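You operate a simulated robot arm through the tools that you are given. There is no shell and no other tool. Be economical: measure what you need, move in short steps, check, and stop when the job is done.

Carry out the task below with a simulated robot arm. There is one attempt and no reset: what you move stays moved.

TASK
Take the reading light apart for packing.
Fine: turn its dial back to DIM, switch it off, then unscrew the head and lay it on the lift top.

It is judged by the outcome, as a careful person would: the job done as asked, and still so three seconds after it is handed in. It fails if anything else is knocked over, pushed out of place, dropped, spilled or broken.

THE ROBOT
A 6-joint arm with a two-finger parallel gripper, fixed in place. Base frame: the origin is at the foot of the arm, x ahead of it, y to its left, z up. Lengths are in mm, angles in rad, forces in N, time in s.
With the tool pointing down near the work surface it reaches from about 200 to 660 mm from the base axis. Its first joint turns from -1.152 to 1.152 rad. Payload 2.9 kg.
Tool frame: the origin (TCP) lies between the finger pads and is the grasp point; the fingertips stand 30 mm ahead of it; z points along the fingers, y is the line along which they close. The gripper opens to 110 mm. The fingers are 20 mm wide and 10 mm thick; the gripper's body (48 by 112 mm) begins 55 mm behind the TCP.
Orientation is that of the tool frame in the base frame, as a unit quaternion [x, y, z, w]. With the fingers straight down and closing along the base's y, the tool's x points along the base's -x, its y along +y and its z along -z.

THE INTERFACE
- The arm moves only by the tool move_arm. Its argument "steps" is a list of rows, each an object of numbers (a shift or turn left out is 0, a gripper value left out holds the last): "wx", "wy", "wz": the turn, a rotation vector about the tool's x, y, z in rad; "tx", "ty", "tz": the shift along the tool's x, y, z in mm; "gripper": the gripper command, from -1 (fully open) to 1 (shut), values between in proportion. In form: [{"wx": .., "wy": .., "wz": .., "tx": .., "ty": .., "tz": .., "gripper": ..}, ...]. A call has 1 to 10 rows; each row shifts and turns the commanded pose from where the row before left it, along the tool's axes as they then stand. A row lasts 0.2 s, in which the tool goes at most 50 mm and 0.15 rad; a call with a longer step from one row to the next is refused whole, and so is a gripper value outside its range. A pose out of reach is approached as far as the arm can. The call stops where the force on the tool passes 40 N (or 10 N more than at its start, if that is more) or the arm is blocked; 0.2 s more then pass. The fingers move at their own pace (about 108 mm/s each) and stop on an object; they squeeze with about 44 N. The grip force told is the motor's: it shows also when the fingers shut on nothing. Time passes only in rows, and 0.2 s behind the last, so rows that do not move let the fingers close. It gives the time, the measured TCP pose, the force on the tool (base axes), the opening and the grip force at its end, in the units of the frame above (readings bear some noise).
- Cameras (640 x 400 px; columns grow to the right, rows downward): "scene" is fixed at [58.7, 419.7, 1385.4]; the picture's right is [-0.89, -0.45, 0.00], its down [-0.25, 0.50, -0.83] and it looks along [0.37, -0.74, -0.56] (base axes); focal length 368 px, centre (320, 200). "wrist" rides on the gripper at [-36, 0, -57] in the tool frame; the picture's right is [0.00, -1.00, 0.00], its down [0.97, 0.00, -0.24] and it looks along [0.24, 0.00, 0.97] (tool axes); focal length 218 px, centre (320, 200).
- get_image(camera): a new picture of that camera. No time passes.
- locate(camera, pixels): there is no depth. For up to 12 entries [column, row, z] of the newest picture of that camera ("zoom" is the newest enlarged one), the place [x, y] in the base frame at which the ray of that pixel passes the height z, good to about 2 mm. No time passes.
- enlarge(camera, box): a new picture of the part [left, top, right, bottom] of that camera's present view, enlarged. No time passes.
- hand_in(): hands the job in; it is judged then, once.

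Work in short steps. Measure before you move; look again where a grasp or a placing could have gone wrong, and mend it. You have 80 turns and 34 pictures in all, those below and enlarged ones among them. Open the gripper and draw the arm clear of the work before you hand the job in, unless the task says otherwise; then end with one line.

The tools are called after "Call:" as a command line: name --argument value ..., lists and objects as JSON in quotes. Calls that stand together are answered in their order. move_arm: Moves the arm, as the interface text tells. Its arguments: {"type":"object","properties":{"steps":{"type":"array","items":{"type":"object","properties":{"wx":{"type":"number"},"wy":{"type":"number"},"wz":{"type":"number"},"tx":{"type":"number"},"ty":{"type":"number"},"tz":{"type":"number"},"gripper":{"type":"number"}}}}},"required":["steps"]} The other tools are called the same way: get_image (camera) takes a picture; locate (camera, pixels) gives the place at which the rays of pixels pass given heights; enlarge (camera, box) takes an enlarged picture of a part of a camera's view; hand_in () hands the job in.

At the start:

```text
clock: 0.0
eef_pos: [492.3, 105.5, 1033.9]
tool_rot: [0.0, 1.0, 0.001, 0.0]
ft_force: [0.3, -0.2, 0.4]
width: 110.1
grasp_force: 0.1
```

scene: 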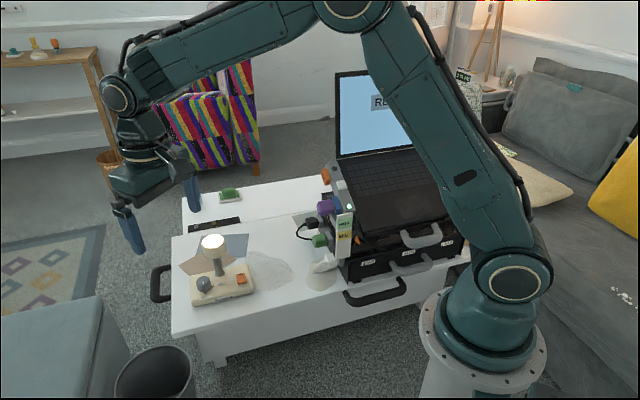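
wrist: 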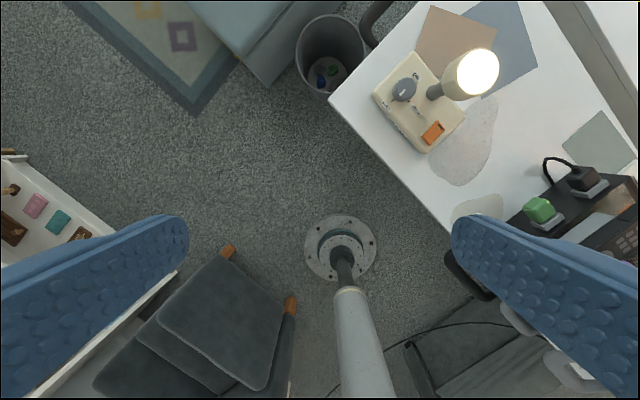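

The lamp sits at around (220,275) in the scene and (430,100) in the wrist view. I'll enlarge both to see the dial, switch, head and the lift top.

Call:
enlarge --camera "scene" --box '[160, 220, 280, 320]'

Call:
enlarge --camera "wrist" --box '[340, 0, 560, 170]'

Call:
enlarge --camera "scene" --box '[160, 160, 480, 360]'

```text
4.00 times, centred on (220, 270) of scene
```

zoom: 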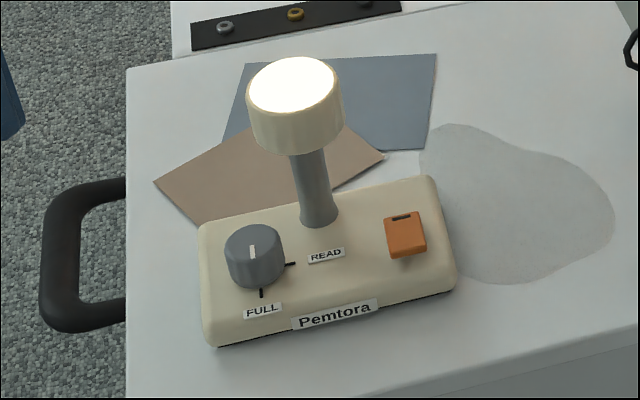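

```text
2.35 times, centred on (450, 85) of wrist
```

zoom: 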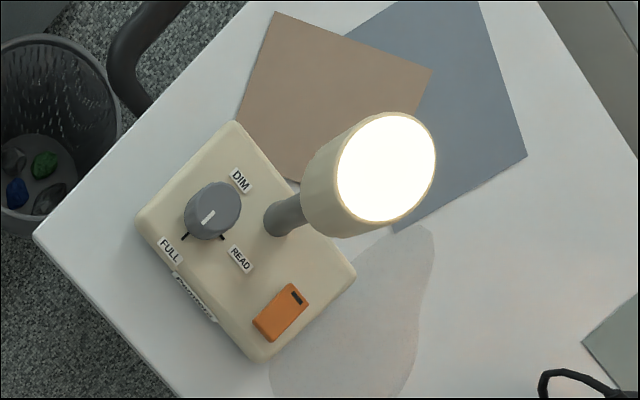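

```text
2.00 times, centred on (320, 260) of scene
```

zoom: 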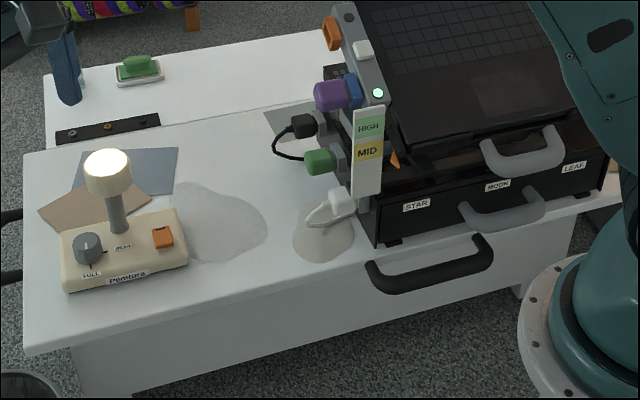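

I need to identify the "lift top" and get measurements. I'll look closer at the right side and locate key points.

Call:
enlarge --camera "scene" --box '[290, 60, 480, 300]'

Call:
locate --camera "scene" --pixels '[[172, 334, 640], [172, 238, 640], [470, 262, 640], [184, 233, 640], [182, 198, 640], [318, 175, 640], [198, 307, 640], [273, 292, 640], [210, 285, 690], [213, 240, 800]]'

Call:
locate --camera "wrist" --pixels '[[328, 98, 640], [373, 97, 640], [427, 153, 640], [420, 42, 640], [404, 88, 690], [434, 131, 685], [434, 93, 690], [480, 70, 800], [452, 230, 640], [540, 0, 640]]'

```text
1.67 times, centred on (385, 180) of scene
```

zoom: 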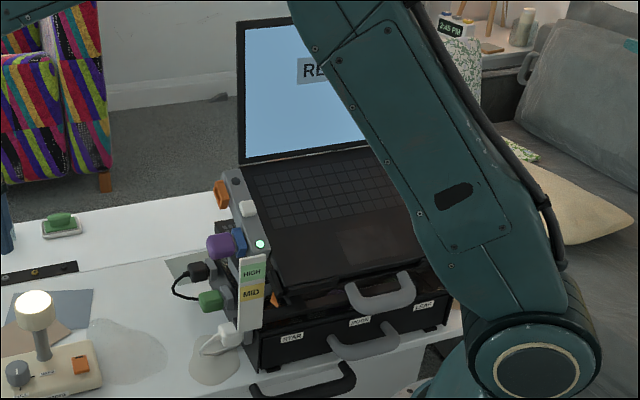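

```text
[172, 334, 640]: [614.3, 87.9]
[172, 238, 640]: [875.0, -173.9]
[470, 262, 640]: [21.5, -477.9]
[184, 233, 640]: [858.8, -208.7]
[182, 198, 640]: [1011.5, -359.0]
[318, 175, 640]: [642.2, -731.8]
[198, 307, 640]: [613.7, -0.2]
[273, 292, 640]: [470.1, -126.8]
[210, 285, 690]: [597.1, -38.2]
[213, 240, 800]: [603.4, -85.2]
```

```text
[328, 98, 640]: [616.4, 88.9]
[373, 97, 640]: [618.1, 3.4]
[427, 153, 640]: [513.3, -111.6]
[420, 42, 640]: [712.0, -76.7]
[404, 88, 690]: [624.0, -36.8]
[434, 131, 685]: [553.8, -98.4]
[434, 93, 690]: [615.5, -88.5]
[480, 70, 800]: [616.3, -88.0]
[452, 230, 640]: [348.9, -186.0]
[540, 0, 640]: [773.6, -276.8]
```

The near panel edge checks out at z=640 from both cameras. The head top is about (620,-99,782), and the dial points at FULL. I'll move over the lamp for a close view.

Call:
move_arm --steps '[{"tx": -19.6, "ty": -33, "tz": 14.8}, {"tx": -19.6, "ty": -33, "tz": 14.8}, {"tx": -19.6, "ty": -33, "tz": 14.8}, {"tx": -19.6, "ty": -33, "tz": 14.8}, {"tx": -19.6, "ty": -33, "tz": 14.8}, {}]'

Call:
get_image --camera "wrist"

Call:
enlarge --camera "wrist" --box '[220, 80, 420, 240]'

```text
clock: 1.4
eef_pos: [590.3, -58.4, 960.2]
tool_rot: [0.001, 1.0, 0.0, 0.0]
ft_force: [0.9, 0.9, 0.6]
width: 110.0
grasp_force: 0.1
```

```text
27 pictures are left
```

wrist: 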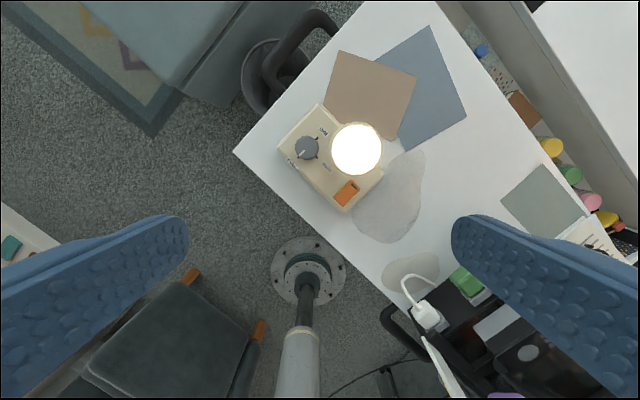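

```text
2.50 times, centred on (320, 160) of wrist
```

zoom: 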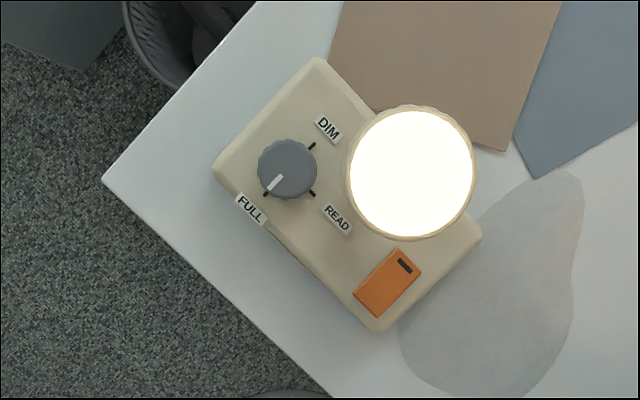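

The compartment between the panels confirms that the near, raised panel (z=640) is the lift top. The dial points to FULL, and READ then DIM lie counterclockwise, 180° in all. Next I'll measure the heights and the switch tilt.

Call:
locate --camera "zoom" --pixels '[[288, 170, 710], [288, 170, 690], [387, 283, 690], [404, 266, 690], [370, 298, 690], [411, 172, 785], [318, 62, 680], [378, 325, 680], [220, 172, 680], [476, 240, 680], [600, 200, 640]]'

Call:
enlarge --camera "scene" --box '[190, 225, 262, 310]'

```text
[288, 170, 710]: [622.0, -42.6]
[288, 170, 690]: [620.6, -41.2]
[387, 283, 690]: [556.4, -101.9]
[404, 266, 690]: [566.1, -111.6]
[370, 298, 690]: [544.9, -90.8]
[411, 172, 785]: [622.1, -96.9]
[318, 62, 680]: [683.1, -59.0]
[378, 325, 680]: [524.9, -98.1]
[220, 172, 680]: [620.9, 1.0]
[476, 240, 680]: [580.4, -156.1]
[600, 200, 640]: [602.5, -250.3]
```

```text
4.71 times, centred on (226, 268) of scene
```

zoom: 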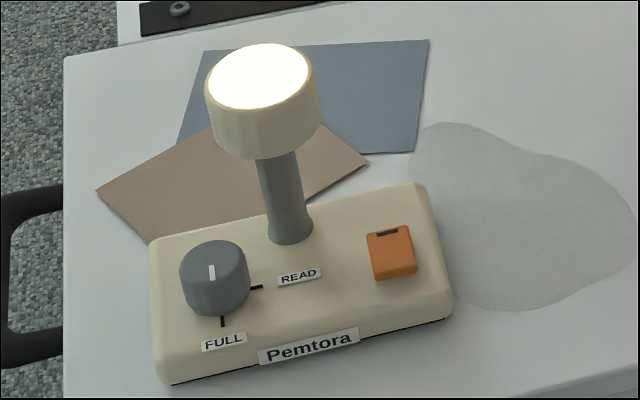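

Call:
locate --camera "zoom" --pixels '[[215, 262, 700], [215, 262, 720], [222, 322, 680], [222, 322, 670], [387, 233, 690], [387, 233, 680], [395, 267, 690], [395, 267, 680], [395, 278, 680], [290, 240, 680], [259, 80, 780], [259, 80, 790]]'

Call:
locate --camera "wrist" --pixels '[[307.2, 148, 700], [307.2, 148, 720], [298, 157.6, 680], [298, 157.6, 670], [353.6, 186.4, 690], [353.6, 186.4, 680], [340, 199.2, 690], [340, 199.2, 680], [356.4, 148.8, 780], [356.4, 148.8, 790]]'

```text
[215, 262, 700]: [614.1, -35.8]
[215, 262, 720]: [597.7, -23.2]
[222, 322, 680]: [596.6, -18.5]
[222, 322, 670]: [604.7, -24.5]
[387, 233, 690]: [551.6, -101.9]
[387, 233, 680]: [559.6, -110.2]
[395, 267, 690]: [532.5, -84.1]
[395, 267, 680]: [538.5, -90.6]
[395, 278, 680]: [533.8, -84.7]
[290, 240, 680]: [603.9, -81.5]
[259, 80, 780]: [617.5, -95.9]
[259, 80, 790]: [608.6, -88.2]
```

```text
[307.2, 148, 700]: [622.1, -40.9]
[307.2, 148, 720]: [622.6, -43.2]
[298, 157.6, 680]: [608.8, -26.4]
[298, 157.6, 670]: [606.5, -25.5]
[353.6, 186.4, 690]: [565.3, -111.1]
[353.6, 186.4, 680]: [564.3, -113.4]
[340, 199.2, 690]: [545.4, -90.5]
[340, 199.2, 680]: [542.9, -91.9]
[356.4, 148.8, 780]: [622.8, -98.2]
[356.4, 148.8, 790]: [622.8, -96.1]
```

Base top is about z=669. The dial is centred at about (621.5,-40) with its top at about 692. The head is at (622.6,-99), radius about 28, from about 744 to 775. The gripper body would hit the head on a full half turn, so I'll turn the dial in 60° strokes with the tool leaning away from the head. First I'll orient the tool up high.

Call:
move_arm --steps '[{"tx": -33.2, "ty": 21.8, "tz": 25, "gripper": -0.05}, {"wz": -0.1496}, {"wz": -0.1496}, {"wz": -0.1496}, {"wz": -0.1496}, {"wz": -0.1496}, {"wz": -0.1496}, {"wz": -0.1496}, {"wy": 0.1}, {"wy": 0.1}]'

Call:
enlarge --camera "wrist" --box '[200, 60, 440, 210]'

```text
clock: 3.6
eef_pos: [623.4, -36.5, 934.4]
tool_rot: [-0.498, 0.862, -0.048, -0.08]
ft_force: [-0.2, 0.3, 0.7]
width: 57.8
grasp_force: 0.0
```

```text
2.67 times, centred on (320, 135) of wrist
```

zoom: 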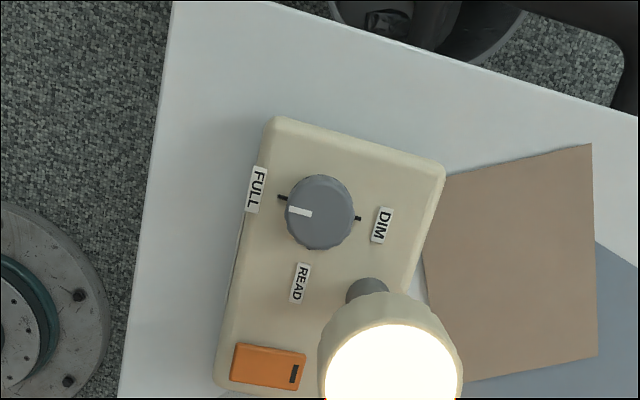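

Call:
locate --camera "zoom" --pixels '[[320, 212, 692], [281, 198, 669], [358, 218, 669], [367, 295, 690], [392, 365, 775]]'

```text
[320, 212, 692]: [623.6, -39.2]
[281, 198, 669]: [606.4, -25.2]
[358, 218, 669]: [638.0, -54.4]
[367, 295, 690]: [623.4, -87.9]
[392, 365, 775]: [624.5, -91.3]
```

The dial centre is confirmed at about (622.5,-39.5). I'll descend along the vertical around the dial.

Call:
move_arm --steps '[{"tz": 44.1, "tx": -9.8, "ty": -0.7}, {"tz": 44.1, "tx": -8.9}, {"tz": 44.1, "tx": -8.9}, {"tz": 44.1, "tx": -8.9}, {"tz": 16.5, "tx": -3.3}, {"tz": 16.5, "tx": -3.3}, {"tz": 16.3, "tx": -3.3}, {}]'

Call:
get_image --camera "wrist"

```text
clock: 5.4
eef_pos: [625.6, -35.8, 704.4]
tool_rot: [-0.498, 0.862, -0.049, -0.087]
ft_force: [-0.5, 0.6, -0.5]
width: 57.8
grasp_force: 0.1
```

```text
23 pictures are left
```

wrist: 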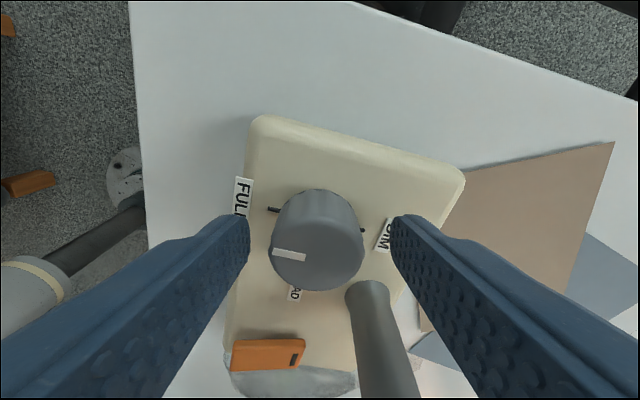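

The fingers straddle the dial symmetrically (250/391 against dial centre 318). I'll close and turn 60° counterclockwise.

Call:
move_arm --steps '[{"gripper": 1}, {}, {"wx": 0.0297, "wz": -0.1466, "ty": 0.6}, {"wx": 0.0297, "wz": -0.1466, "ty": 0.6}, {"wx": 0.0297, "wz": -0.1466, "ty": 0.6}, {"wx": 0.0297, "wz": -0.1466, "ty": 0.6}, {"wx": 0.0297, "wz": -0.1466, "ty": 0.6}, {"wx": 0.0297, "wz": -0.1466, "ty": 0.6}, {"wx": 0.0297, "wz": -0.1466, "ty": 0.6}, {}]'

Call:
get_image --camera "wrist"

```text
clock: 7.2
eef_pos: [669.1, -35.7, 703.1]
tool_rot: [0.817, -0.568, 0.083, 0.055]
ft_force: [-0.2, -1.7, 3.6]
width: 34.1
grasp_force: 44.1
out of reach, approached as far as the arm can: row 3, 4, 5, 6, 7, 8, 9
stopped in row 9: the force on the tool passed its limit (the readings are from after the stop); the commanded pose is now the measured one
```

```text
22 pictures are left
```

wrist: 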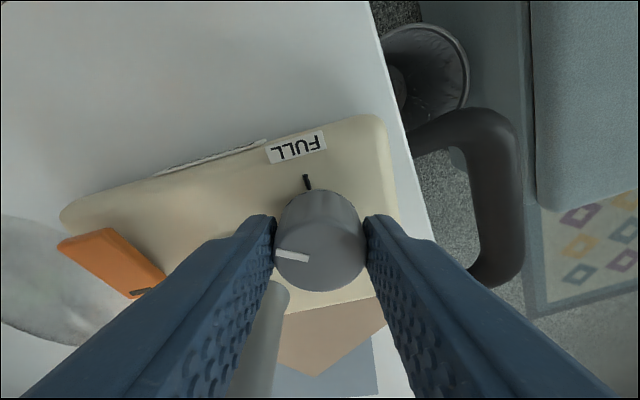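

The arm reached a limit and the TCP drifted to x=669, so the lamp may have slid. I'll check the scene before doing anything else.

Call:
enlarge --camera "scene" --box '[150, 200, 310, 320]'

```text
3.33 times, centred on (230, 260) of scene
```

zoom: 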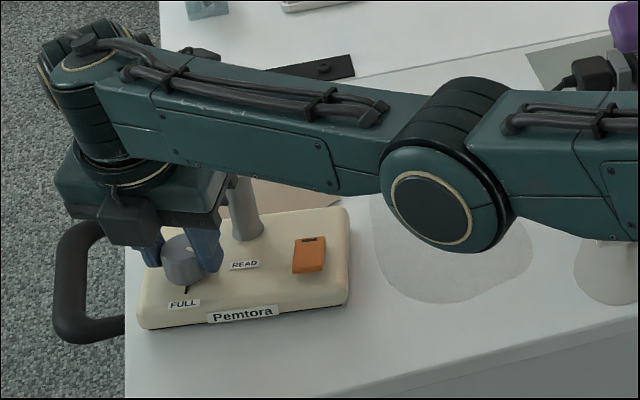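

The lamp slid about 40 mm in +x but stands upright on the top. The cause was a yaw joint limit. I'll release, go straight up and look again.

Call:
move_arm --steps '[{"gripper": -0.05}, {}, {"tz": -19.6, "tx": 4}, {"tz": -44.1, "tx": 8.9}, {"tz": -44.1, "tx": 8.9}, {"tz": -44.1, "tx": 8.9}, {"tz": -44.1, "tx": 8.9}, {}]'

Call:
get_image --camera "wrist"

```text
clock: 9.0
eef_pos: [672.3, -37.2, 907.3]
tool_rot: [0.818, -0.567, 0.083, 0.056]
ft_force: [-0.6, 0.0, -0.7]
width: 57.7
grasp_force: 0.1
out of reach, approached as far as the arm can: row 4
```

```text
20 pictures are left
```

wrist: 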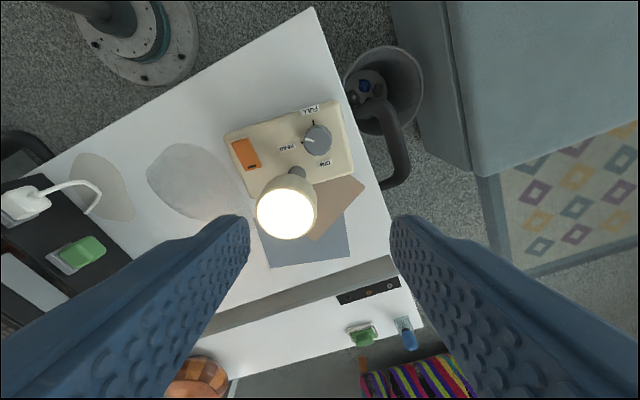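

Call:
enlarge --camera "wrist" --box '[210, 70, 390, 250]'

Call:
locate --camera "wrist" --pixels '[[317, 140, 692], [286, 213, 775], [246, 153, 675], [313, 122, 669], [298, 172, 680], [224, 135, 669], [343, 104, 669], [354, 168, 669], [388, 245, 640]]'

```text
2.22 times, centred on (300, 160) of wrist
```

zoom: 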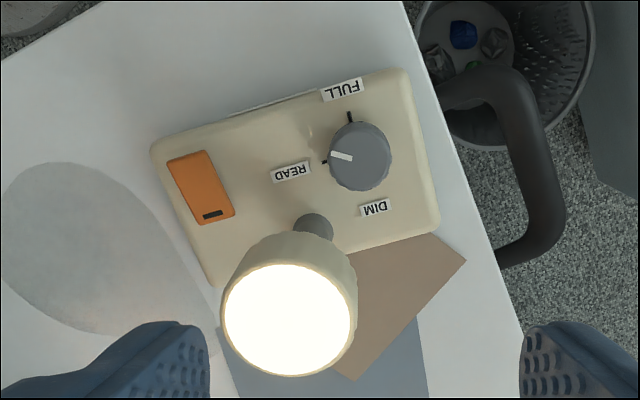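

```text
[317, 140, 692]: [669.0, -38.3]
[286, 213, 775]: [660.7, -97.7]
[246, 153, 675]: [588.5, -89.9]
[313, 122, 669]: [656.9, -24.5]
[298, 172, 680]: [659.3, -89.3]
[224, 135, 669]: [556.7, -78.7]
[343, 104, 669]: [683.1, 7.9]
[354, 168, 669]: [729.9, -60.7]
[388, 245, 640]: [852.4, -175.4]
```

The lamp now has its dial at (669,-38), with a slight clockwise yaw of about 9° and the pointer near READ. Before touching it again, I'll test in free air which yaws the arm can hold.

Call:
move_arm --steps '[{"tx": -10, "ty": 28, "tz": -2}, {"wx": 0.0297, "wz": -0.1466}, {"wx": 0.0297, "wz": -0.1466}, {"wx": 0.0297, "wz": -0.1466}, {}]'

Call:
move_arm --steps '[{"wx": -0.0297, "wz": 0.1466}, {"wx": -0.0297, "wz": 0.1466}, {"wx": -0.0297, "wz": 0.1466}, {"wx": -0.0297, "wz": 0.1466}, {"wx": -0.0297, "wz": 0.1466}, {"wx": -0.0297, "wz": 0.1466}, {"wx": -0.0297, "wz": 0.1466}, {"wx": -0.0297, "wz": 0.1466}, {"wx": -0.0297, "wz": 0.1466}, {}]'

```text
clock: 10.2
eef_pos: [699.1, -33.2, 895.8]
tool_rot: [0.924, -0.37, 0.093, 0.037]
ft_force: [0.2, 0.2, -0.2]
width: 58.0
grasp_force: 0.1
out of reach, approached as far as the arm can: row 1, 2, 3, 4
```

```text
clock: 12.4
eef_pos: [631.0, 32.5, 879.6]
tool_rot: [-0.49, 0.866, -0.049, -0.084]
ft_force: [-0.2, 0.2, -0.3]
width: 57.7
grasp_force: 0.1
out of reach, approached as far as the arm can: row 2, 3, 4, 5, 6, 7, 8
```

Yaw is only free up to about 240°. I'll level the tool, pull in and test the other side (clockwise).

Call:
move_arm --steps '[{"wy": -0.1}, {"wy": -0.1}, {"tx": 15, "ty": 26}, {"tx": 15, "ty": 26}, {"wz": 0.1496}, {"wz": 0.1496}, {"wz": 0.1496}, {"wz": 0.1496}, {"wz": 0.1496}, {"wz": 0.1496}]'

Call:
move_arm --steps '[{"wz": 0.1496}, {"wz": 0.1496}, {"wz": 0.1496}, {"wz": 0.1496}, {"wz": 0.1496}, {"wz": 0.1496}, {"wz": 0.1496}, {"wz": 0.1496}, {"wz": 0.1496}, {"wz": 0.1496}]'

```text
clock: 14.6
eef_pos: [630.5, 32.5, 879.6]
tool_rot: [-0.066, 0.998, 0.001, 0.001]
ft_force: [0.9, 0.5, -1.2]
width: 57.9
grasp_force: 0.0
out of reach, approached as far as the arm can: row 3, 4
```

```text
clock: 16.8
eef_pos: [631.1, 32.1, 881.1]
tool_rot: [0.631, 0.776, 0.002, 0.001]
ft_force: [0.1, -0.2, -0.2]
width: 57.9
grasp_force: 0.0
```

The clockwise side is clean so far (yaw about 102°). I'll go on to about 50° to test it.

Call:
move_arm --steps '[{"wz": 0.1496}, {"wz": 0.1496}, {"wz": 0.1496}, {"wz": 0.1496}, {"wz": 0.1496}, {"wz": 0.1496}, {}]'

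Call:
move_arm --steps '[{"ty": 20}, {"ty": -20}, {"tx": 20}, {"tx": -20}, {}]'

```text
clock: 18.4
eef_pos: [632.2, 31.8, 879.6]
tool_rot: [0.905, 0.425, 0.002, -0.001]
ft_force: [0.2, -0.1, -0.8]
width: 58.0
grasp_force: 0.1
```

```text
clock: 19.6
eef_pos: [631.9, 33.0, 879.6]
tool_rot: [0.905, 0.426, 0.002, 0.0]
ft_force: [-0.6, -0.4, -0.5]
width: 57.9
grasp_force: 0.1
```

Yaw is free down to 50° here. The base is about 83 mm across, so I can grip the whole lamp at its switch end (yaw about 36°) and put it back exactly where it stood. I'll move above that end and measure.

Call:
move_arm --steps '[{"tx": -36, "ty": 8.2, "gripper": -1}, {"tx": -36, "ty": 8.2}, {"tx": -36, "ty": 8.2}, {"tx": -36, "ty": 8.2}, {"wz": 0.129}, {"wz": 0.129}, {}]'

Call:
get_image --camera "wrist"

```text
clock: 21.2
eef_pos: [622.0, -104.0, 876.0]
tool_rot: [0.952, 0.306, 0.002, 0.001]
ft_force: [1.2, 0.3, -0.4]
width: 110.2
grasp_force: 0.0
out of reach, approached as far as the arm can: row 1, 2, 3, 4
```

```text
18 pictures are left
```

wrist: 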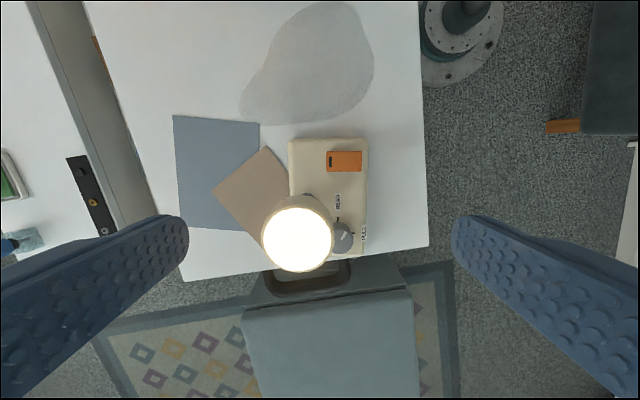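

The arm won't come inward below x≈622, which is odd. A scene view will show its configuration.

Call:
get_image --camera "scene"

```text
17 pictures are left
```

scene: 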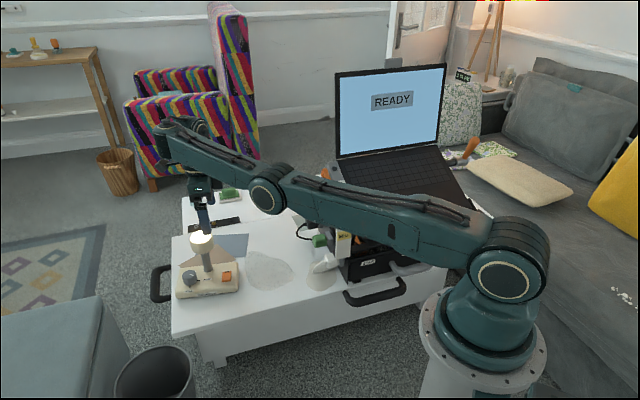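

The arm has slipped into an elbow-down, over-straight posture, and that is why it can't retract. I'll extend it high and clear of everything until it is straight, then descend so that the elbow bends upward again.

Call:
move_arm --steps '[{"tx": 20, "ty": 20, "tz": -38}, {"tx": 20, "ty": 20, "tz": -38}, {"tx": 20, "ty": 20, "tz": -38}, {"tx": 20, "ty": 20, "tz": -38}, {"tx": 30, "ty": 30}, {}]'

```text
clock: 22.6
eef_pos: [662.5, -107.5, 987.4]
tool_rot: [0.952, 0.307, 0.002, 0.0]
ft_force: [0.5, -0.2, -0.5]
width: 110.0
grasp_force: 0.0
out of reach, approached as far as the arm can: row 2, 3, 4, 5
```

Call:
move_arm --steps '[{"tz": 40}, {"tz": 40}, {"tx": -14, "ty": -14}, {"tx": -14, "ty": -14}, {"tx": -14, "ty": -14}, {}]'

Call:
get_image --camera "scene"

```text
clock: 24.0
eef_pos: [604.7, -102.0, 906.3]
tool_rot: [0.952, 0.307, 0.002, 0.0]
ft_force: [-0.7, -0.2, -0.2]
width: 110.2
grasp_force: 0.0
```

```text
16 pictures are left
```

scene: 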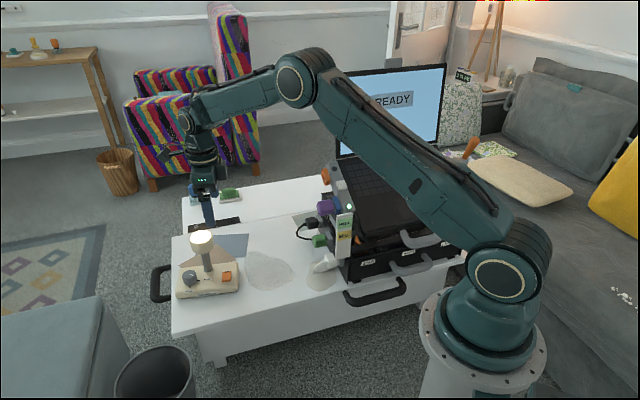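

The elbow is up again. I'm almost above the switch end, so I'll take a wrist view to measure the base precisely.

Call:
get_image --camera "wrist"

Call:
locate --camera "wrist" --pixels '[[320, 200, 669]]'

```text
15 pictures are left
```

wrist: 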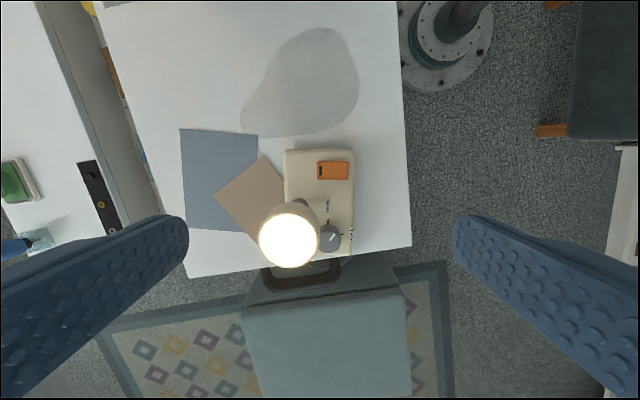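

```text
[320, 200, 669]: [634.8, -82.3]
```

Call:
locate --camera "wrist" --pixels '[[285, 151, 665], [355, 151, 665], [284, 180, 665], [355, 180, 665], [330, 236, 692], [333, 170, 675], [297, 238, 775], [352, 255, 665]]'

```text
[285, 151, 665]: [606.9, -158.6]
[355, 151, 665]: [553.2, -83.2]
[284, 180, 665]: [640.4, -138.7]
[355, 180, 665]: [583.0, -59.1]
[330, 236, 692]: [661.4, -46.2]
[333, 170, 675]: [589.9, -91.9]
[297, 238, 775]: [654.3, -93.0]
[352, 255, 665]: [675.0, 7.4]
```

Call:
enlarge --camera "wrist" --box '[240, 130, 400, 270]'

```text
2.86 times, centred on (320, 200) of wrist
```

zoom: 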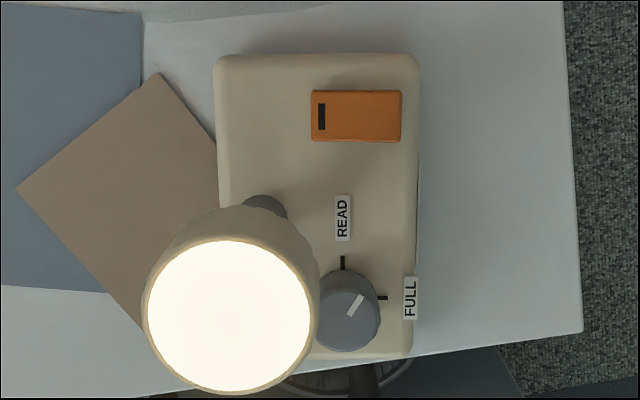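

Call:
locate --camera "zoom" --pixels '[[214, 58, 660], [418, 58, 660], [216, 150, 660], [417, 150, 660], [348, 312, 692], [356, 116, 676], [231, 315, 775], [343, 262, 669], [383, 297, 669], [264, 205, 690]]'

```text
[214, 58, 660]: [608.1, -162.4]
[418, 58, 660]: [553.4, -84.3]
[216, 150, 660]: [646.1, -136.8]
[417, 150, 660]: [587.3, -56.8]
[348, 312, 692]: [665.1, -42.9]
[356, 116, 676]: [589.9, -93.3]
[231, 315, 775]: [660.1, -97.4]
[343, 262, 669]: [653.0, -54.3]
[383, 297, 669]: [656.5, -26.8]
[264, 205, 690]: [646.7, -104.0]
```

The base is about 90 mm wide and nearly centred between the fingers (zoom columns 214–418). I'll shift 17 mm towards the switch end and descend to just above it, then check.

Call:
move_arm --steps '[{"tx": -17, "ty": 2.3}, {"tz": 45}, {"tz": 45}, {"tz": 45}, {"tz": 45}, {"tz": 10}, {}]'

Call:
get_image --camera "wrist"

```text
clock: 25.6
eef_pos: [593.2, -114.3, 716.4]
tool_rot: [0.952, 0.307, 0.002, 0.0]
ft_force: [-0.2, -0.3, -0.5]
width: 110.0
grasp_force: 0.0
```

```text
13 pictures are left
```

wrist: 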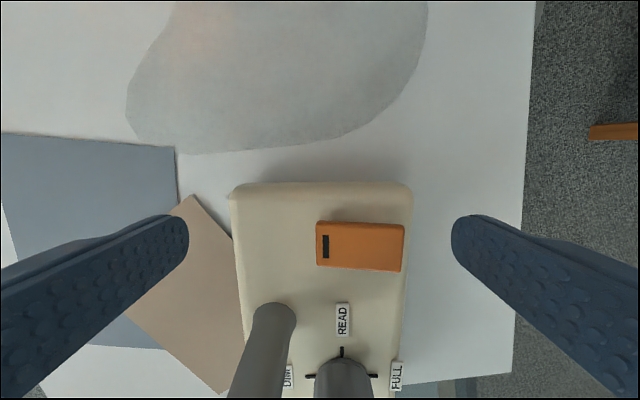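

Centred: base columns 230–413 between fingertips 188/452. I'll lower to TCP z≈680 and close on the base.

Call:
move_arm --steps '[{"tz": 18}, {"tz": 18}, {}, {"gripper": 1}, {}, {}, {}]'

```text
clock: 27.2
eef_pos: [594.7, -113.3, 681.5]
tool_rot: [0.951, 0.308, 0.005, 0.001]
ft_force: [3.1, 2.9, 25.9]
width: 100.0
grasp_force: 43.8
```

The grip is on (width 100). I'll ease up 1 mm and slide the lamp back to its original place, turning it 9° counterclockwise.

Call:
move_arm --steps '[{"tz": -1}, {"tx": -5.8, "ty": -2.9, "wz": -0.0314}, {"tx": -5.8, "ty": -2.9, "wz": -0.0314}, {"tx": -5.8, "ty": -2.9, "wz": -0.0314}, {"tx": -5.8, "ty": -2.9, "wz": -0.0314}, {"tx": -5.8, "ty": -2.9, "wz": -0.0314}, {}, {}]'

```text
clock: 29.0
eef_pos: [562.6, -120.5, 681.3]
tool_rot: [0.924, 0.381, 0.003, 0.002]
ft_force: [8.6, -1.8, 12.2]
width: 99.9
grasp_force: 44.2
```

Lamp is back: TCP at (562.6,-120.5) against the planned (561.7,-121.6). Release and rise straight up.

Call:
move_arm --steps '[{"gripper": -1}, {}, {"tz": -20}, {"tz": -45}, {"tz": -45}, {"tz": -45}, {"tz": -45}, {}]'

Call:
move_arm --steps '[{"wz": -0.1323}, {"wz": -0.1323}, {"wz": -0.1323}, {"wz": -0.1323}, {"tx": 34.2, "ty": 12.3}, {"tx": 34.2, "ty": 12.3}, {"tx": 34.2, "ty": 12.3, "gripper": -0.05}, {"wy": -0.14}, {"wy": -0.14}, {"wy": -0.14}]'

Call:
enlarge --camera "wrist" --box '[200, 200, 440, 400]'

```text
clock: 30.8
eef_pos: [561.3, -118.8, 880.6]
tool_rot: [0.925, 0.381, 0.002, 0.0]
ft_force: [0.1, 0.1, -0.7]
width: 110.1
grasp_force: 0.0
```

```text
clock: 33.0
eef_pos: [611.9, -22.7, 874.8]
tool_rot: [0.775, 0.597, -0.163, 0.128]
ft_force: [-1.0, -0.8, 0.4]
width: 57.7
grasp_force: 0.0
out of reach, approached as far as the arm can: row 10
```

```text
2.00 times, centred on (320, 300) of wrist
```

zoom: 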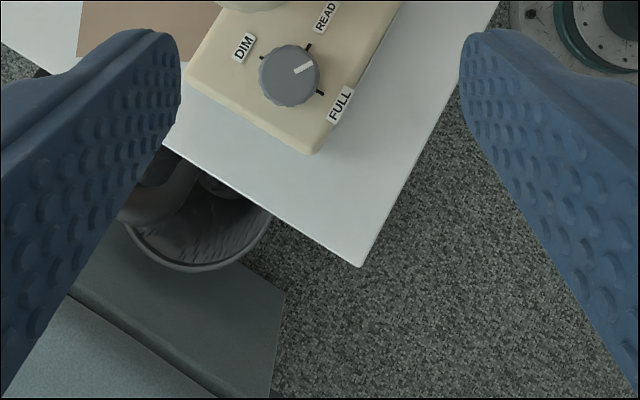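

Row 10 flagged out of reach and the position drifted a little, though the orientation is right. I'll try to correct the position at this lean and see whether it holds.

Call:
move_arm --steps '[{"tx": -2.2, "tz": 1, "ty": 7.2}, {"tx": -2.2, "tz": 1, "ty": 7.2}, {}]'

Call:
locate --camera "zoom" --pixels '[[288, 75, 692], [320, 92, 669], [308, 47, 669]]'

```text
clock: 33.8
eef_pos: [611.8, -23.2, 875.1]
tool_rot: [0.776, 0.596, -0.163, 0.128]
ft_force: [0.2, 0.0, 0.4]
width: 57.8
grasp_force: 0.0
out of reach, approached as far as the arm can: row 1, 2
```

```text
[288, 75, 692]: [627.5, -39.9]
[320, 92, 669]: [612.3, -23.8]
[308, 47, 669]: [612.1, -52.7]
```

The dial is at about (627,-39). A leaning tool pointing outward hits the reach limit, so I'll use yaws of 90–130°, where the lean tilts back toward the base, with a smaller lean.

Call:
move_arm --steps '[{"wx": -0.0599, "wz": -0.134}, {"wx": -0.0599, "wz": -0.134}, {"wx": -0.0599, "wz": -0.134}, {"wy": 0.07}, {"ty": 11.9, "tx": -9.9, "tz": 3.6}, {}]'

```text
clock: 35.2
eef_pos: [624.2, -32.4, 875.8]
tool_rot: [0.63, 0.757, -0.11, 0.134]
ft_force: [-0.4, 0.4, -0.2]
width: 57.8
grasp_force: 0.1
```

That holds without a flag. I'll descend to z≈722 (fingertips just above the dial top) and sweep yaw 90→130° ungripped as a test.

Call:
move_arm --steps '[{"tx": 13.8, "tz": 36.2, "ty": 1.3}, {"tx": 13.2, "tz": 36.2}, {"tx": 13.2, "tz": 36.2}, {"tx": 13.2, "tz": 36.2}, {"wx": -0.048, "wz": -0.1315, "ty": -1.05}, {"wx": -0.048, "wz": -0.1315, "ty": -1.05}, {"wx": -0.048, "wz": -0.1315, "ty": -1.05}, {"wx": -0.024, "wz": -0.0658, "ty": -0.53}, {}]'

Call:
move_arm --steps '[{"wx": 0.048, "wz": 0.1315, "ty": 1.05}, {"wx": 0.048, "wz": 0.1315, "ty": 1.05}, {"wx": 0.048, "wz": 0.1315, "ty": 1.05}, {"wx": 0.048, "wz": 0.1315, "ty": 1.05}, {"wx": 0.048, "wz": 0.1315, "ty": 1.05}, {}]'

Call:
get_image --camera "wrist"

```text
clock: 37.2
eef_pos: [623.6, -31.1, 720.8]
tool_rot: [0.429, 0.886, -0.076, 0.159]
ft_force: [0.2, 0.3, 0.6]
width: 57.7
grasp_force: 0.1
```

```text
clock: 38.6
eef_pos: [626.9, -30.7, 719.8]
tool_rot: [0.708, 0.684, -0.123, 0.122]
ft_force: [-0.8, -0.1, 0.4]
width: 57.7
grasp_force: 0.1
```

```text
11 pictures are left
```

wrist: 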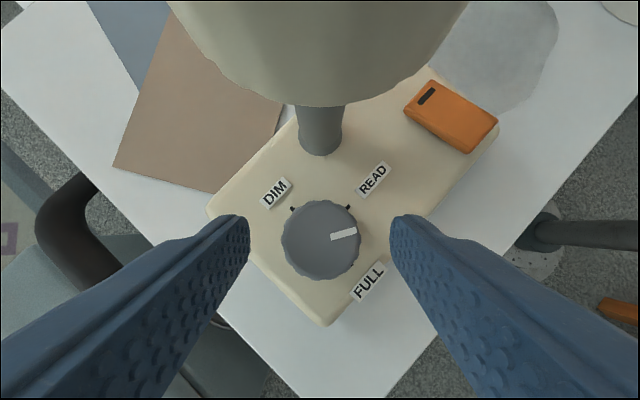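

The sweep was clean and the dial (cols 281–361) is centred between the fingers. I'll lower, grip, turn 42° counterclockwise and release.

Call:
move_arm --steps '[{"tx": 5.5, "tz": 15}, {}, {"gripper": 1}, {}, {"wx": -0.0504, "wz": -0.138, "ty": -1.1}, {"wx": -0.0504, "wz": -0.138, "ty": -1.1}, {"wx": -0.0504, "wz": -0.138, "ty": -1.1}, {"wx": -0.0504, "wz": -0.138, "ty": -1.1}, {"wx": -0.0504, "wz": -0.138, "ty": -1.1}, {}]'

```text
clock: 40.8
eef_pos: [622.6, -31.8, 704.2]
tool_rot: [0.413, 0.894, -0.073, 0.16]
ft_force: [-1.6, -2.3, 0.9]
width: 34.1
grasp_force: 43.8
```

Clean stroke. I'll release, go back 42° and look.

Call:
move_arm --steps '[{"gripper": -0.05}, {}, {"wx": 0.0504, "wz": 0.138, "ty": 1.1}, {"wx": 0.0504, "wz": 0.138, "ty": 1.1}, {"wx": 0.0504, "wz": 0.138, "ty": 1.1}, {"wx": 0.0504, "wz": 0.138, "ty": 1.1}, {"wx": 0.0504, "wz": 0.138, "ty": 1.1}, {"gripper": 1}, {}, {}]'

Call:
move_arm --steps '[{"wx": -0.0504, "wz": -0.138, "ty": -1.1}, {"wx": -0.0504, "wz": -0.138, "ty": -1.1}, {"wx": -0.0504, "wz": -0.138, "ty": -1.1}, {"wx": -0.0504, "wz": -0.138, "ty": -1.1}, {"wx": -0.0504, "wz": -0.138, "ty": -1.1}, {}, {"gripper": -0.05}, {}]'

Call:
get_image --camera "wrist"

```text
clock: 43.0
eef_pos: [627.6, -29.1, 705.3]
tool_rot: [0.707, 0.686, -0.123, 0.122]
ft_force: [2.1, -0.5, -0.3]
width: 33.8
grasp_force: 43.8
```

```text
clock: 44.8
eef_pos: [623.0, -30.1, 705.9]
tool_rot: [0.413, 0.894, -0.071, 0.16]
ft_force: [-0.7, 0.2, -0.3]
width: 57.9
grasp_force: 0.0
```

```text
10 pictures are left
```

wrist: 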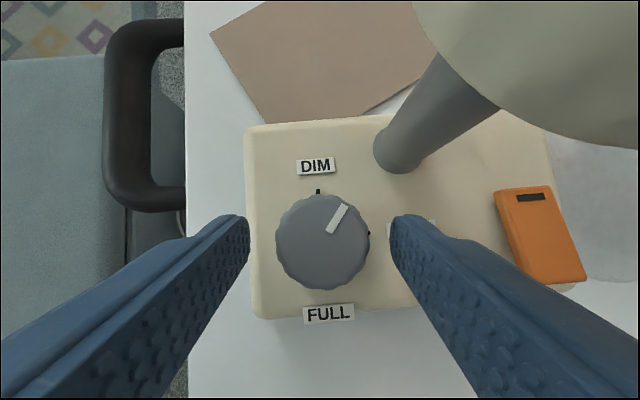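

The pointer is about 31° short of DIM (outer end (344,206) against centre (322,243)). I'll do one more stroke of 32°.

Call:
move_arm --steps '[{"wx": 0.048, "wz": 0.1315, "ty": 1.05}, {"wx": 0.048, "wz": 0.1315, "ty": 1.05}, {"wx": 0.048, "wz": 0.1315, "ty": 1.05}, {"wx": 0.048, "wz": 0.1315, "ty": 1.05}, {"gripper": 1}, {}, {}]'

Call:
move_arm --steps '[{"wx": -0.048, "wz": -0.1315, "ty": -1.05}, {"wx": -0.048, "wz": -0.1315, "ty": -1.05}, {"wx": -0.048, "wz": -0.1315, "ty": -1.05}, {"wx": -0.048, "wz": -0.1315, "ty": -1.05}, {}, {"gripper": -0.05}, {}]'

Call:
enlarge --camera "wrist" --box '[220, 120, 420, 345]'

```text
clock: 46.4
eef_pos: [625.5, -28.7, 704.1]
tool_rot: [0.644, 0.745, -0.112, 0.132]
ft_force: [2.3, 0.4, 0.2]
width: 34.3
grasp_force: 43.7
```

```text
clock: 48.0
eef_pos: [622.9, -30.3, 706.0]
tool_rot: [0.412, 0.894, -0.073, 0.16]
ft_force: [-0.1, -0.2, 0.2]
width: 57.6
grasp_force: 0.0
```

```text
1.78 times, centred on (320, 232) of wrist
```

zoom: 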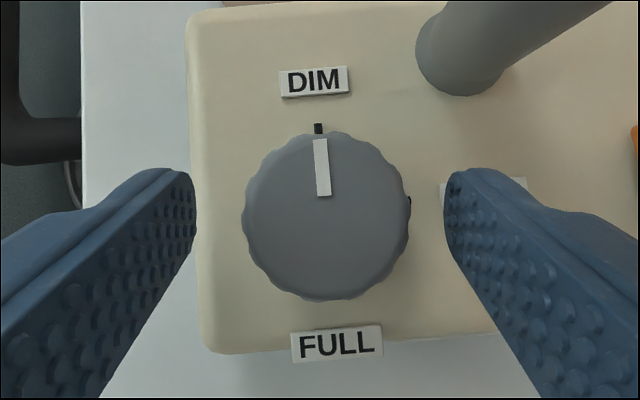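

The dial is on DIM. I'll rise, level the tool and move above the switch for a look.

Call:
move_arm --steps '[{"tx": -13.2, "tz": -36.2}, {"tx": -13.2, "tz": -36.2}, {"tx": -13.2, "tz": -36.2}, {"tx": -13.2, "tz": -36.2}, {"wy": 0.116}, {"wy": 0.116}, {"wy": 0.116, "gripper": 1}, {}]'

```text
clock: 49.8
eef_pos: [622.8, -29.1, 859.3]
tool_rot: [0.42, 0.908, 0.001, 0.002]
ft_force: [-0.9, 0.4, 0.7]
width: 0.0
grasp_force: 37.6
```

Call:
move_arm --steps '[{"tx": 3, "ty": -46.7}, {"tx": 3, "ty": -46.7}, {"tz": 40}, {"tz": 40}, {}]'

Call:
get_image --camera "wrist"

```text
clock: 51.0
eef_pos: [547.2, -85.5, 777.5]
tool_rot: [0.42, 0.908, 0.0, 0.002]
ft_force: [-0.6, 0.8, 0.3]
width: 0.0
grasp_force: 37.4
```

```text
8 pictures are left
```

wrist: 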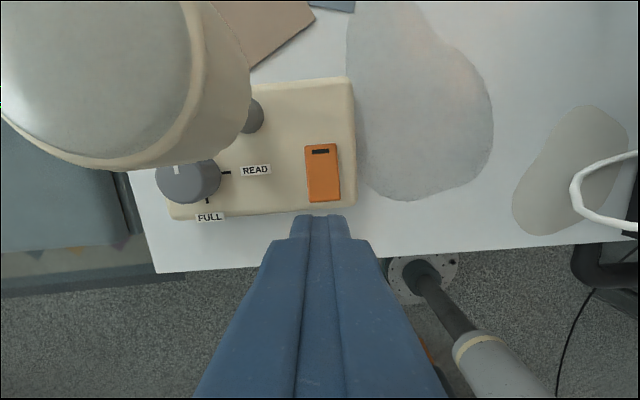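

Call:
locate --camera "wrist" --pixels '[[323, 174, 676], [324, 199, 677], [321, 147, 674], [304, 175, 676], [341, 175, 676]]'

Call:
enlarge --camera "wrist" --box '[270, 120, 380, 240]'

```text
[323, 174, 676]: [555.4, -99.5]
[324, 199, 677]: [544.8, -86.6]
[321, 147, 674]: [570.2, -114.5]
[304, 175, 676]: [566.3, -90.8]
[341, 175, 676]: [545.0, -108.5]
```

```text
3.33 times, centred on (325, 180) of wrist
```

zoom: 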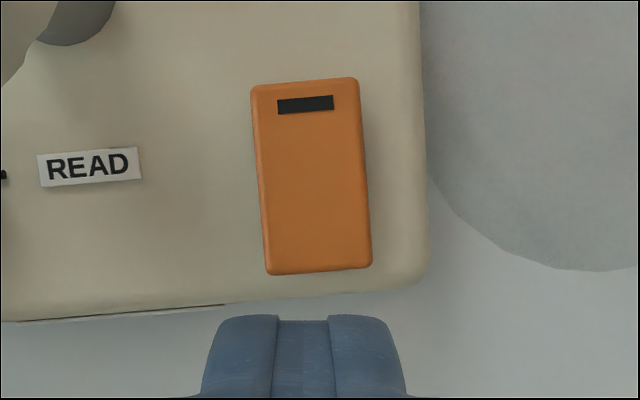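

Rocker centre is about (556,-100). I'll press its raised, unmarked end with the closed fingertips: align, descend to tip z≈690, then go slowly.

Call:
move_arm --steps '[{"tx": -3.1, "ty": -2.4}, {"tz": 28}, {"tz": 27}, {}]'

Call:
move_arm --steps '[{"tz": 3}, {"tz": 3}, {"tz": 2.5}, {"tz": 2.5}, {"tz": 2}, {"tz": 2}]'

```text
clock: 52.0
eef_pos: [547.0, -91.6, 721.7]
tool_rot: [0.42, 0.908, 0.001, 0.002]
ft_force: [-0.2, -0.4, -0.9]
width: 0.0
grasp_force: 37.9
```

```text
clock: 53.4
eef_pos: [547.0, -90.8, 709.4]
tool_rot: [0.42, 0.908, 0.001, 0.003]
ft_force: [-0.9, 1.4, 2.1]
width: 0.3
grasp_force: 37.8
```

Call:
move_arm --steps '[{"tz": 2}, {"tz": 2}, {"tz": 2}, {}]'

```text
clock: 54.2
eef_pos: [547.8, -89.3, 706.9]
tool_rot: [0.419, 0.908, 0.0, 0.003]
ft_force: [-5.3, 0.8, 7.3]
width: 0.2
grasp_force: 37.6
stopped in row 4: the force on the tool passed its limit (the readings are from after the stop); the commanded pose is now the measured one
```

Force passed the limit, probably the rocker going home. I'll rise and look.

Call:
move_arm --steps '[{"tz": -30}, {"tz": -40}, {"tx": 3}, {}]'

Call:
get_image --camera "wrist"

```text
clock: 55.2
eef_pos: [546.1, -87.1, 777.5]
tool_rot: [0.419, 0.908, 0.0, 0.002]
ft_force: [-0.5, 0.0, 0.8]
width: 0.0
grasp_force: 37.1
```

```text
6 pictures are left
```

wrist: 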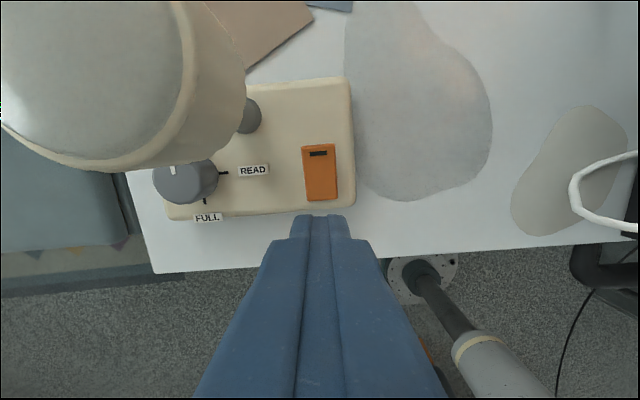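

I'll raise the arm and check the switch and light from the scene camera.

Call:
move_arm --steps '[{"tz": -45}, {"tz": -45}, {"tz": -45}, {"tz": -15}, {}]'

Call:
enlarge --camera "scene" --box '[190, 225, 262, 310]'

```text
clock: 56.5
eef_pos: [545.8, -88.1, 927.6]
tool_rot: [0.419, 0.908, 0.001, 0.002]
ft_force: [0.5, 0.4, -0.1]
width: 0.2
grasp_force: 37.5
```

```text
4.71 times, centred on (226, 268) of scene
```

zoom: 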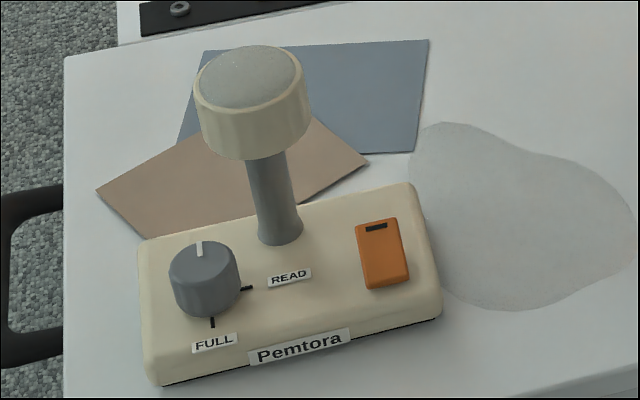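

The light is out, the rocker has flipped and the dial is on DIM. The lamp is within a few mm of its original place. Now I'll locate the head.

Call:
locate --camera "zoom" --pixels '[[249, 78, 775], [259, 80, 775], [280, 225, 672], [252, 140, 750]]'

Call:
locate --camera "wrist" --pixels '[[320, 200, 700]]'

```text
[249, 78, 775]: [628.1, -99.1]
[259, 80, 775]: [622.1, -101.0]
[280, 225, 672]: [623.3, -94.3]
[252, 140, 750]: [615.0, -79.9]
```

```text
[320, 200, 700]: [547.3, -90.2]
```

Head centre is about (628,-99), top about 775. I'll move above it, turn to yaw 50° (the start of a counterclockwise stroke) and verify centring.

Call:
move_arm --steps '[{"tx": -30.8, "ty": 27.8, "gripper": -0.5}, {"tx": -30.8, "ty": 27.8}, {"wz": 0.147}, {"wz": 0.147}, {"wz": 0.147}, {"wz": 0.147}, {"wz": 0.147}, {"wz": 0.147}, {"wz": 0.147}, {"wz": 0.147}]'

Call:
move_arm --steps '[{"wz": 0.115}, {"wz": 0.115}, {"tz": 40}, {"tz": 40}, {}]'

Call:
get_image --camera "wrist"

```text
clock: 58.6
eef_pos: [627.4, -99.8, 926.4]
tool_rot: [0.853, 0.522, 0.002, 0.002]
ft_force: [-0.8, 0.9, -0.7]
width: 82.5
grasp_force: 0.1
```

```text
clock: 59.9
eef_pos: [627.3, -99.0, 846.4]
tool_rot: [0.907, 0.421, 0.002, 0.002]
ft_force: [1.0, -0.4, -0.5]
width: 82.4
grasp_force: 0.1
```

```text
4 pictures are left
```

wrist: 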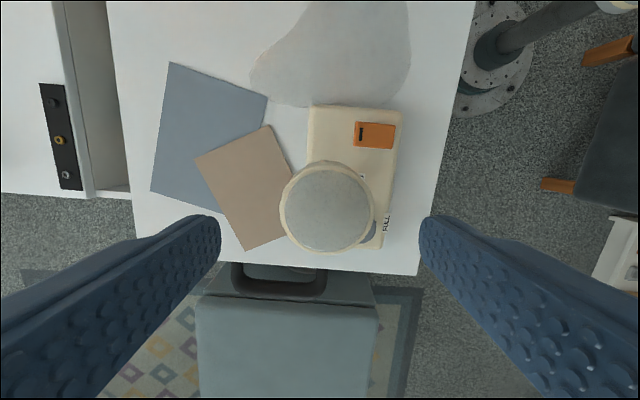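

Call:
locate --camera "wrist" --pixels '[[327, 207, 775], [279, 207, 775], [375, 207, 775], [200, 30, 640], [255, 75, 640], [168, 63, 640], [268, 97, 640], [110, 30, 640], [435, 60, 640]]'

```text
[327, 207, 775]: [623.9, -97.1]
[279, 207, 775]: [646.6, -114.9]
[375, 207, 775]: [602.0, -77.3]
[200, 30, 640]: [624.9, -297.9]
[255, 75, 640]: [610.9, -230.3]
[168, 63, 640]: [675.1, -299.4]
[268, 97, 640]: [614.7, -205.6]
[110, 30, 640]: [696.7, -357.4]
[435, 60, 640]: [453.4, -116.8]
```

Head is at about (624,-97), so I'll shift 4 mm, lower to TCP z≈780 and grip it.

Call:
move_arm --steps '[{"ty": -4}, {"tz": 33}, {"tz": 33}, {}, {"gripper": 1}, {}, {}]'

```text
clock: 61.5
eef_pos: [623.3, -95.6, 779.6]
tool_rot: [0.907, 0.421, 0.003, 0.002]
ft_force: [3.4, -2.8, 0.8]
width: 56.5
grasp_force: 44.2
```

Gripped (width 56.5). I'll start unscrewing counterclockwise and watch the forces.

Call:
move_arm --steps '[{"wz": -0.14}, {"wz": -0.14}, {"wz": -0.14}, {"wz": -0.14}, {"wz": -0.14}, {"wz": -0.14}, {"wz": -0.14}, {}]'

```text
clock: 63.2
eef_pos: [624.7, -96.0, 782.7]
tool_rot: [0.601, 0.799, 0.002, 0.003]
ft_force: [2.9, -2.2, 8.6]
width: 56.3
grasp_force: 44.4
```

The head rises as it turns (3 mm in 56°), so I'll follow it with a small lift per row.

Call:
move_arm --steps '[{"wz": -0.14, "tz": -1.5}, {"wz": -0.14, "tz": -0.8}, {"wz": -0.14, "tz": -0.5}, {"wz": -0.14, "tz": -0.5}, {"wz": -0.14, "tz": -0.5}, {"wz": -0.14, "tz": -0.5}, {"wz": -0.14, "tz": -0.5}, {}]'

```text
clock: 65.0
eef_pos: [624.9, -96.6, 784.9]
tool_rot: [0.155, 0.988, 0.001, 0.003]
ft_force: [-0.1, 0.3, -10.6]
width: 56.4
grasp_force: 43.6
```

Call:
move_arm --steps '[{"wz": -0.14}, {"wz": -0.14}, {"wz": -0.14}, {"wz": -0.14}, {"wz": -0.14}, {"wz": -0.14}, {}]'

```text
clock: 66.7
eef_pos: [624.0, -96.3, 784.0]
tool_rot: [-0.263, 0.965, 0.0, 0.002]
ft_force: [0.5, -0.1, -9.9]
width: 56.1
grasp_force: 43.7
```

Force is steady at about −10 N, so the head may already be free. I'll test with a small lift.

Call:
move_arm --steps '[{"tz": -2}, {"tz": -2}, {}]'

Call:
enlarge --camera "scene" --box '[180, 215, 270, 310]'

```text
clock: 67.5
eef_pos: [625.1, -96.8, 789.5]
tool_rot: [-0.261, 0.965, -0.001, 0.002]
ft_force: [-0.8, -0.5, -9.9]
width: 56.5
grasp_force: 43.6
```

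```text
4.21 times, centred on (225, 262) of scene
```

zoom: 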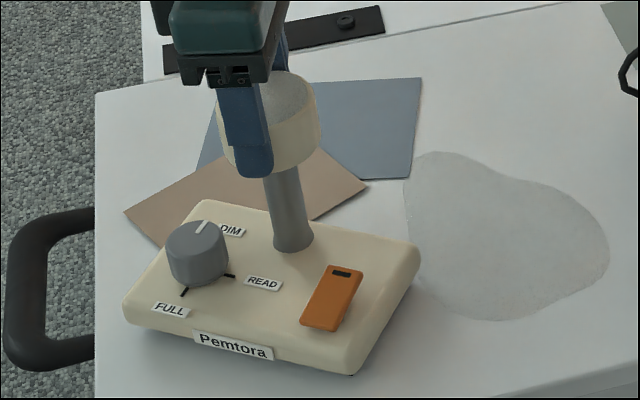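

The whole lamp is hanging (1 kg) and its base has swung round with the head. I lifted too early. I'll measure how much it has turned, so I can turn it back before setting it down.

Call:
locate --camera "zoom" --pixels '[[196, 242, 697], [333, 292, 681], [293, 240, 677], [344, 271, 681], [320, 322, 681], [125, 312, 660], [350, 372, 660], [418, 248, 660]]'

```text
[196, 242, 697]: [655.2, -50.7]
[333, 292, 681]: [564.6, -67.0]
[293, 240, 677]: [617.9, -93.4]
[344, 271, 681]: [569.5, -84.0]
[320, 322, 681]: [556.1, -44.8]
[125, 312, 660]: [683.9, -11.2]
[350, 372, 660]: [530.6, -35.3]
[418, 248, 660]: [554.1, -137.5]
```

The base has turned about 30° clockwise, and the steep thread may be letting it unscrew itself under its own weight. It's only a few mm up, so I'll lower it gently onto the table now.

Call:
move_arm --steps '[{"tz": 1}, {"tz": 1}, {"tz": 1}, {"tz": 1}, {}]'

```text
clock: 68.7
eef_pos: [625.9, -95.7, 784.9]
tool_rot: [-0.262, 0.965, -0.001, 0.002]
ft_force: [-0.1, 0.8, -9.7]
width: 56.4
grasp_force: 44.4
```

Call:
move_arm --steps '[{"tz": 1}, {"tz": 1}, {"tz": 0.5}, {}]'

```text
clock: 69.7
eef_pos: [625.5, -97.0, 784.5]
tool_rot: [-0.261, 0.965, -0.002, 0.005]
ft_force: [1.9, -0.9, 1.9]
width: 56.4
grasp_force: 44.1
```

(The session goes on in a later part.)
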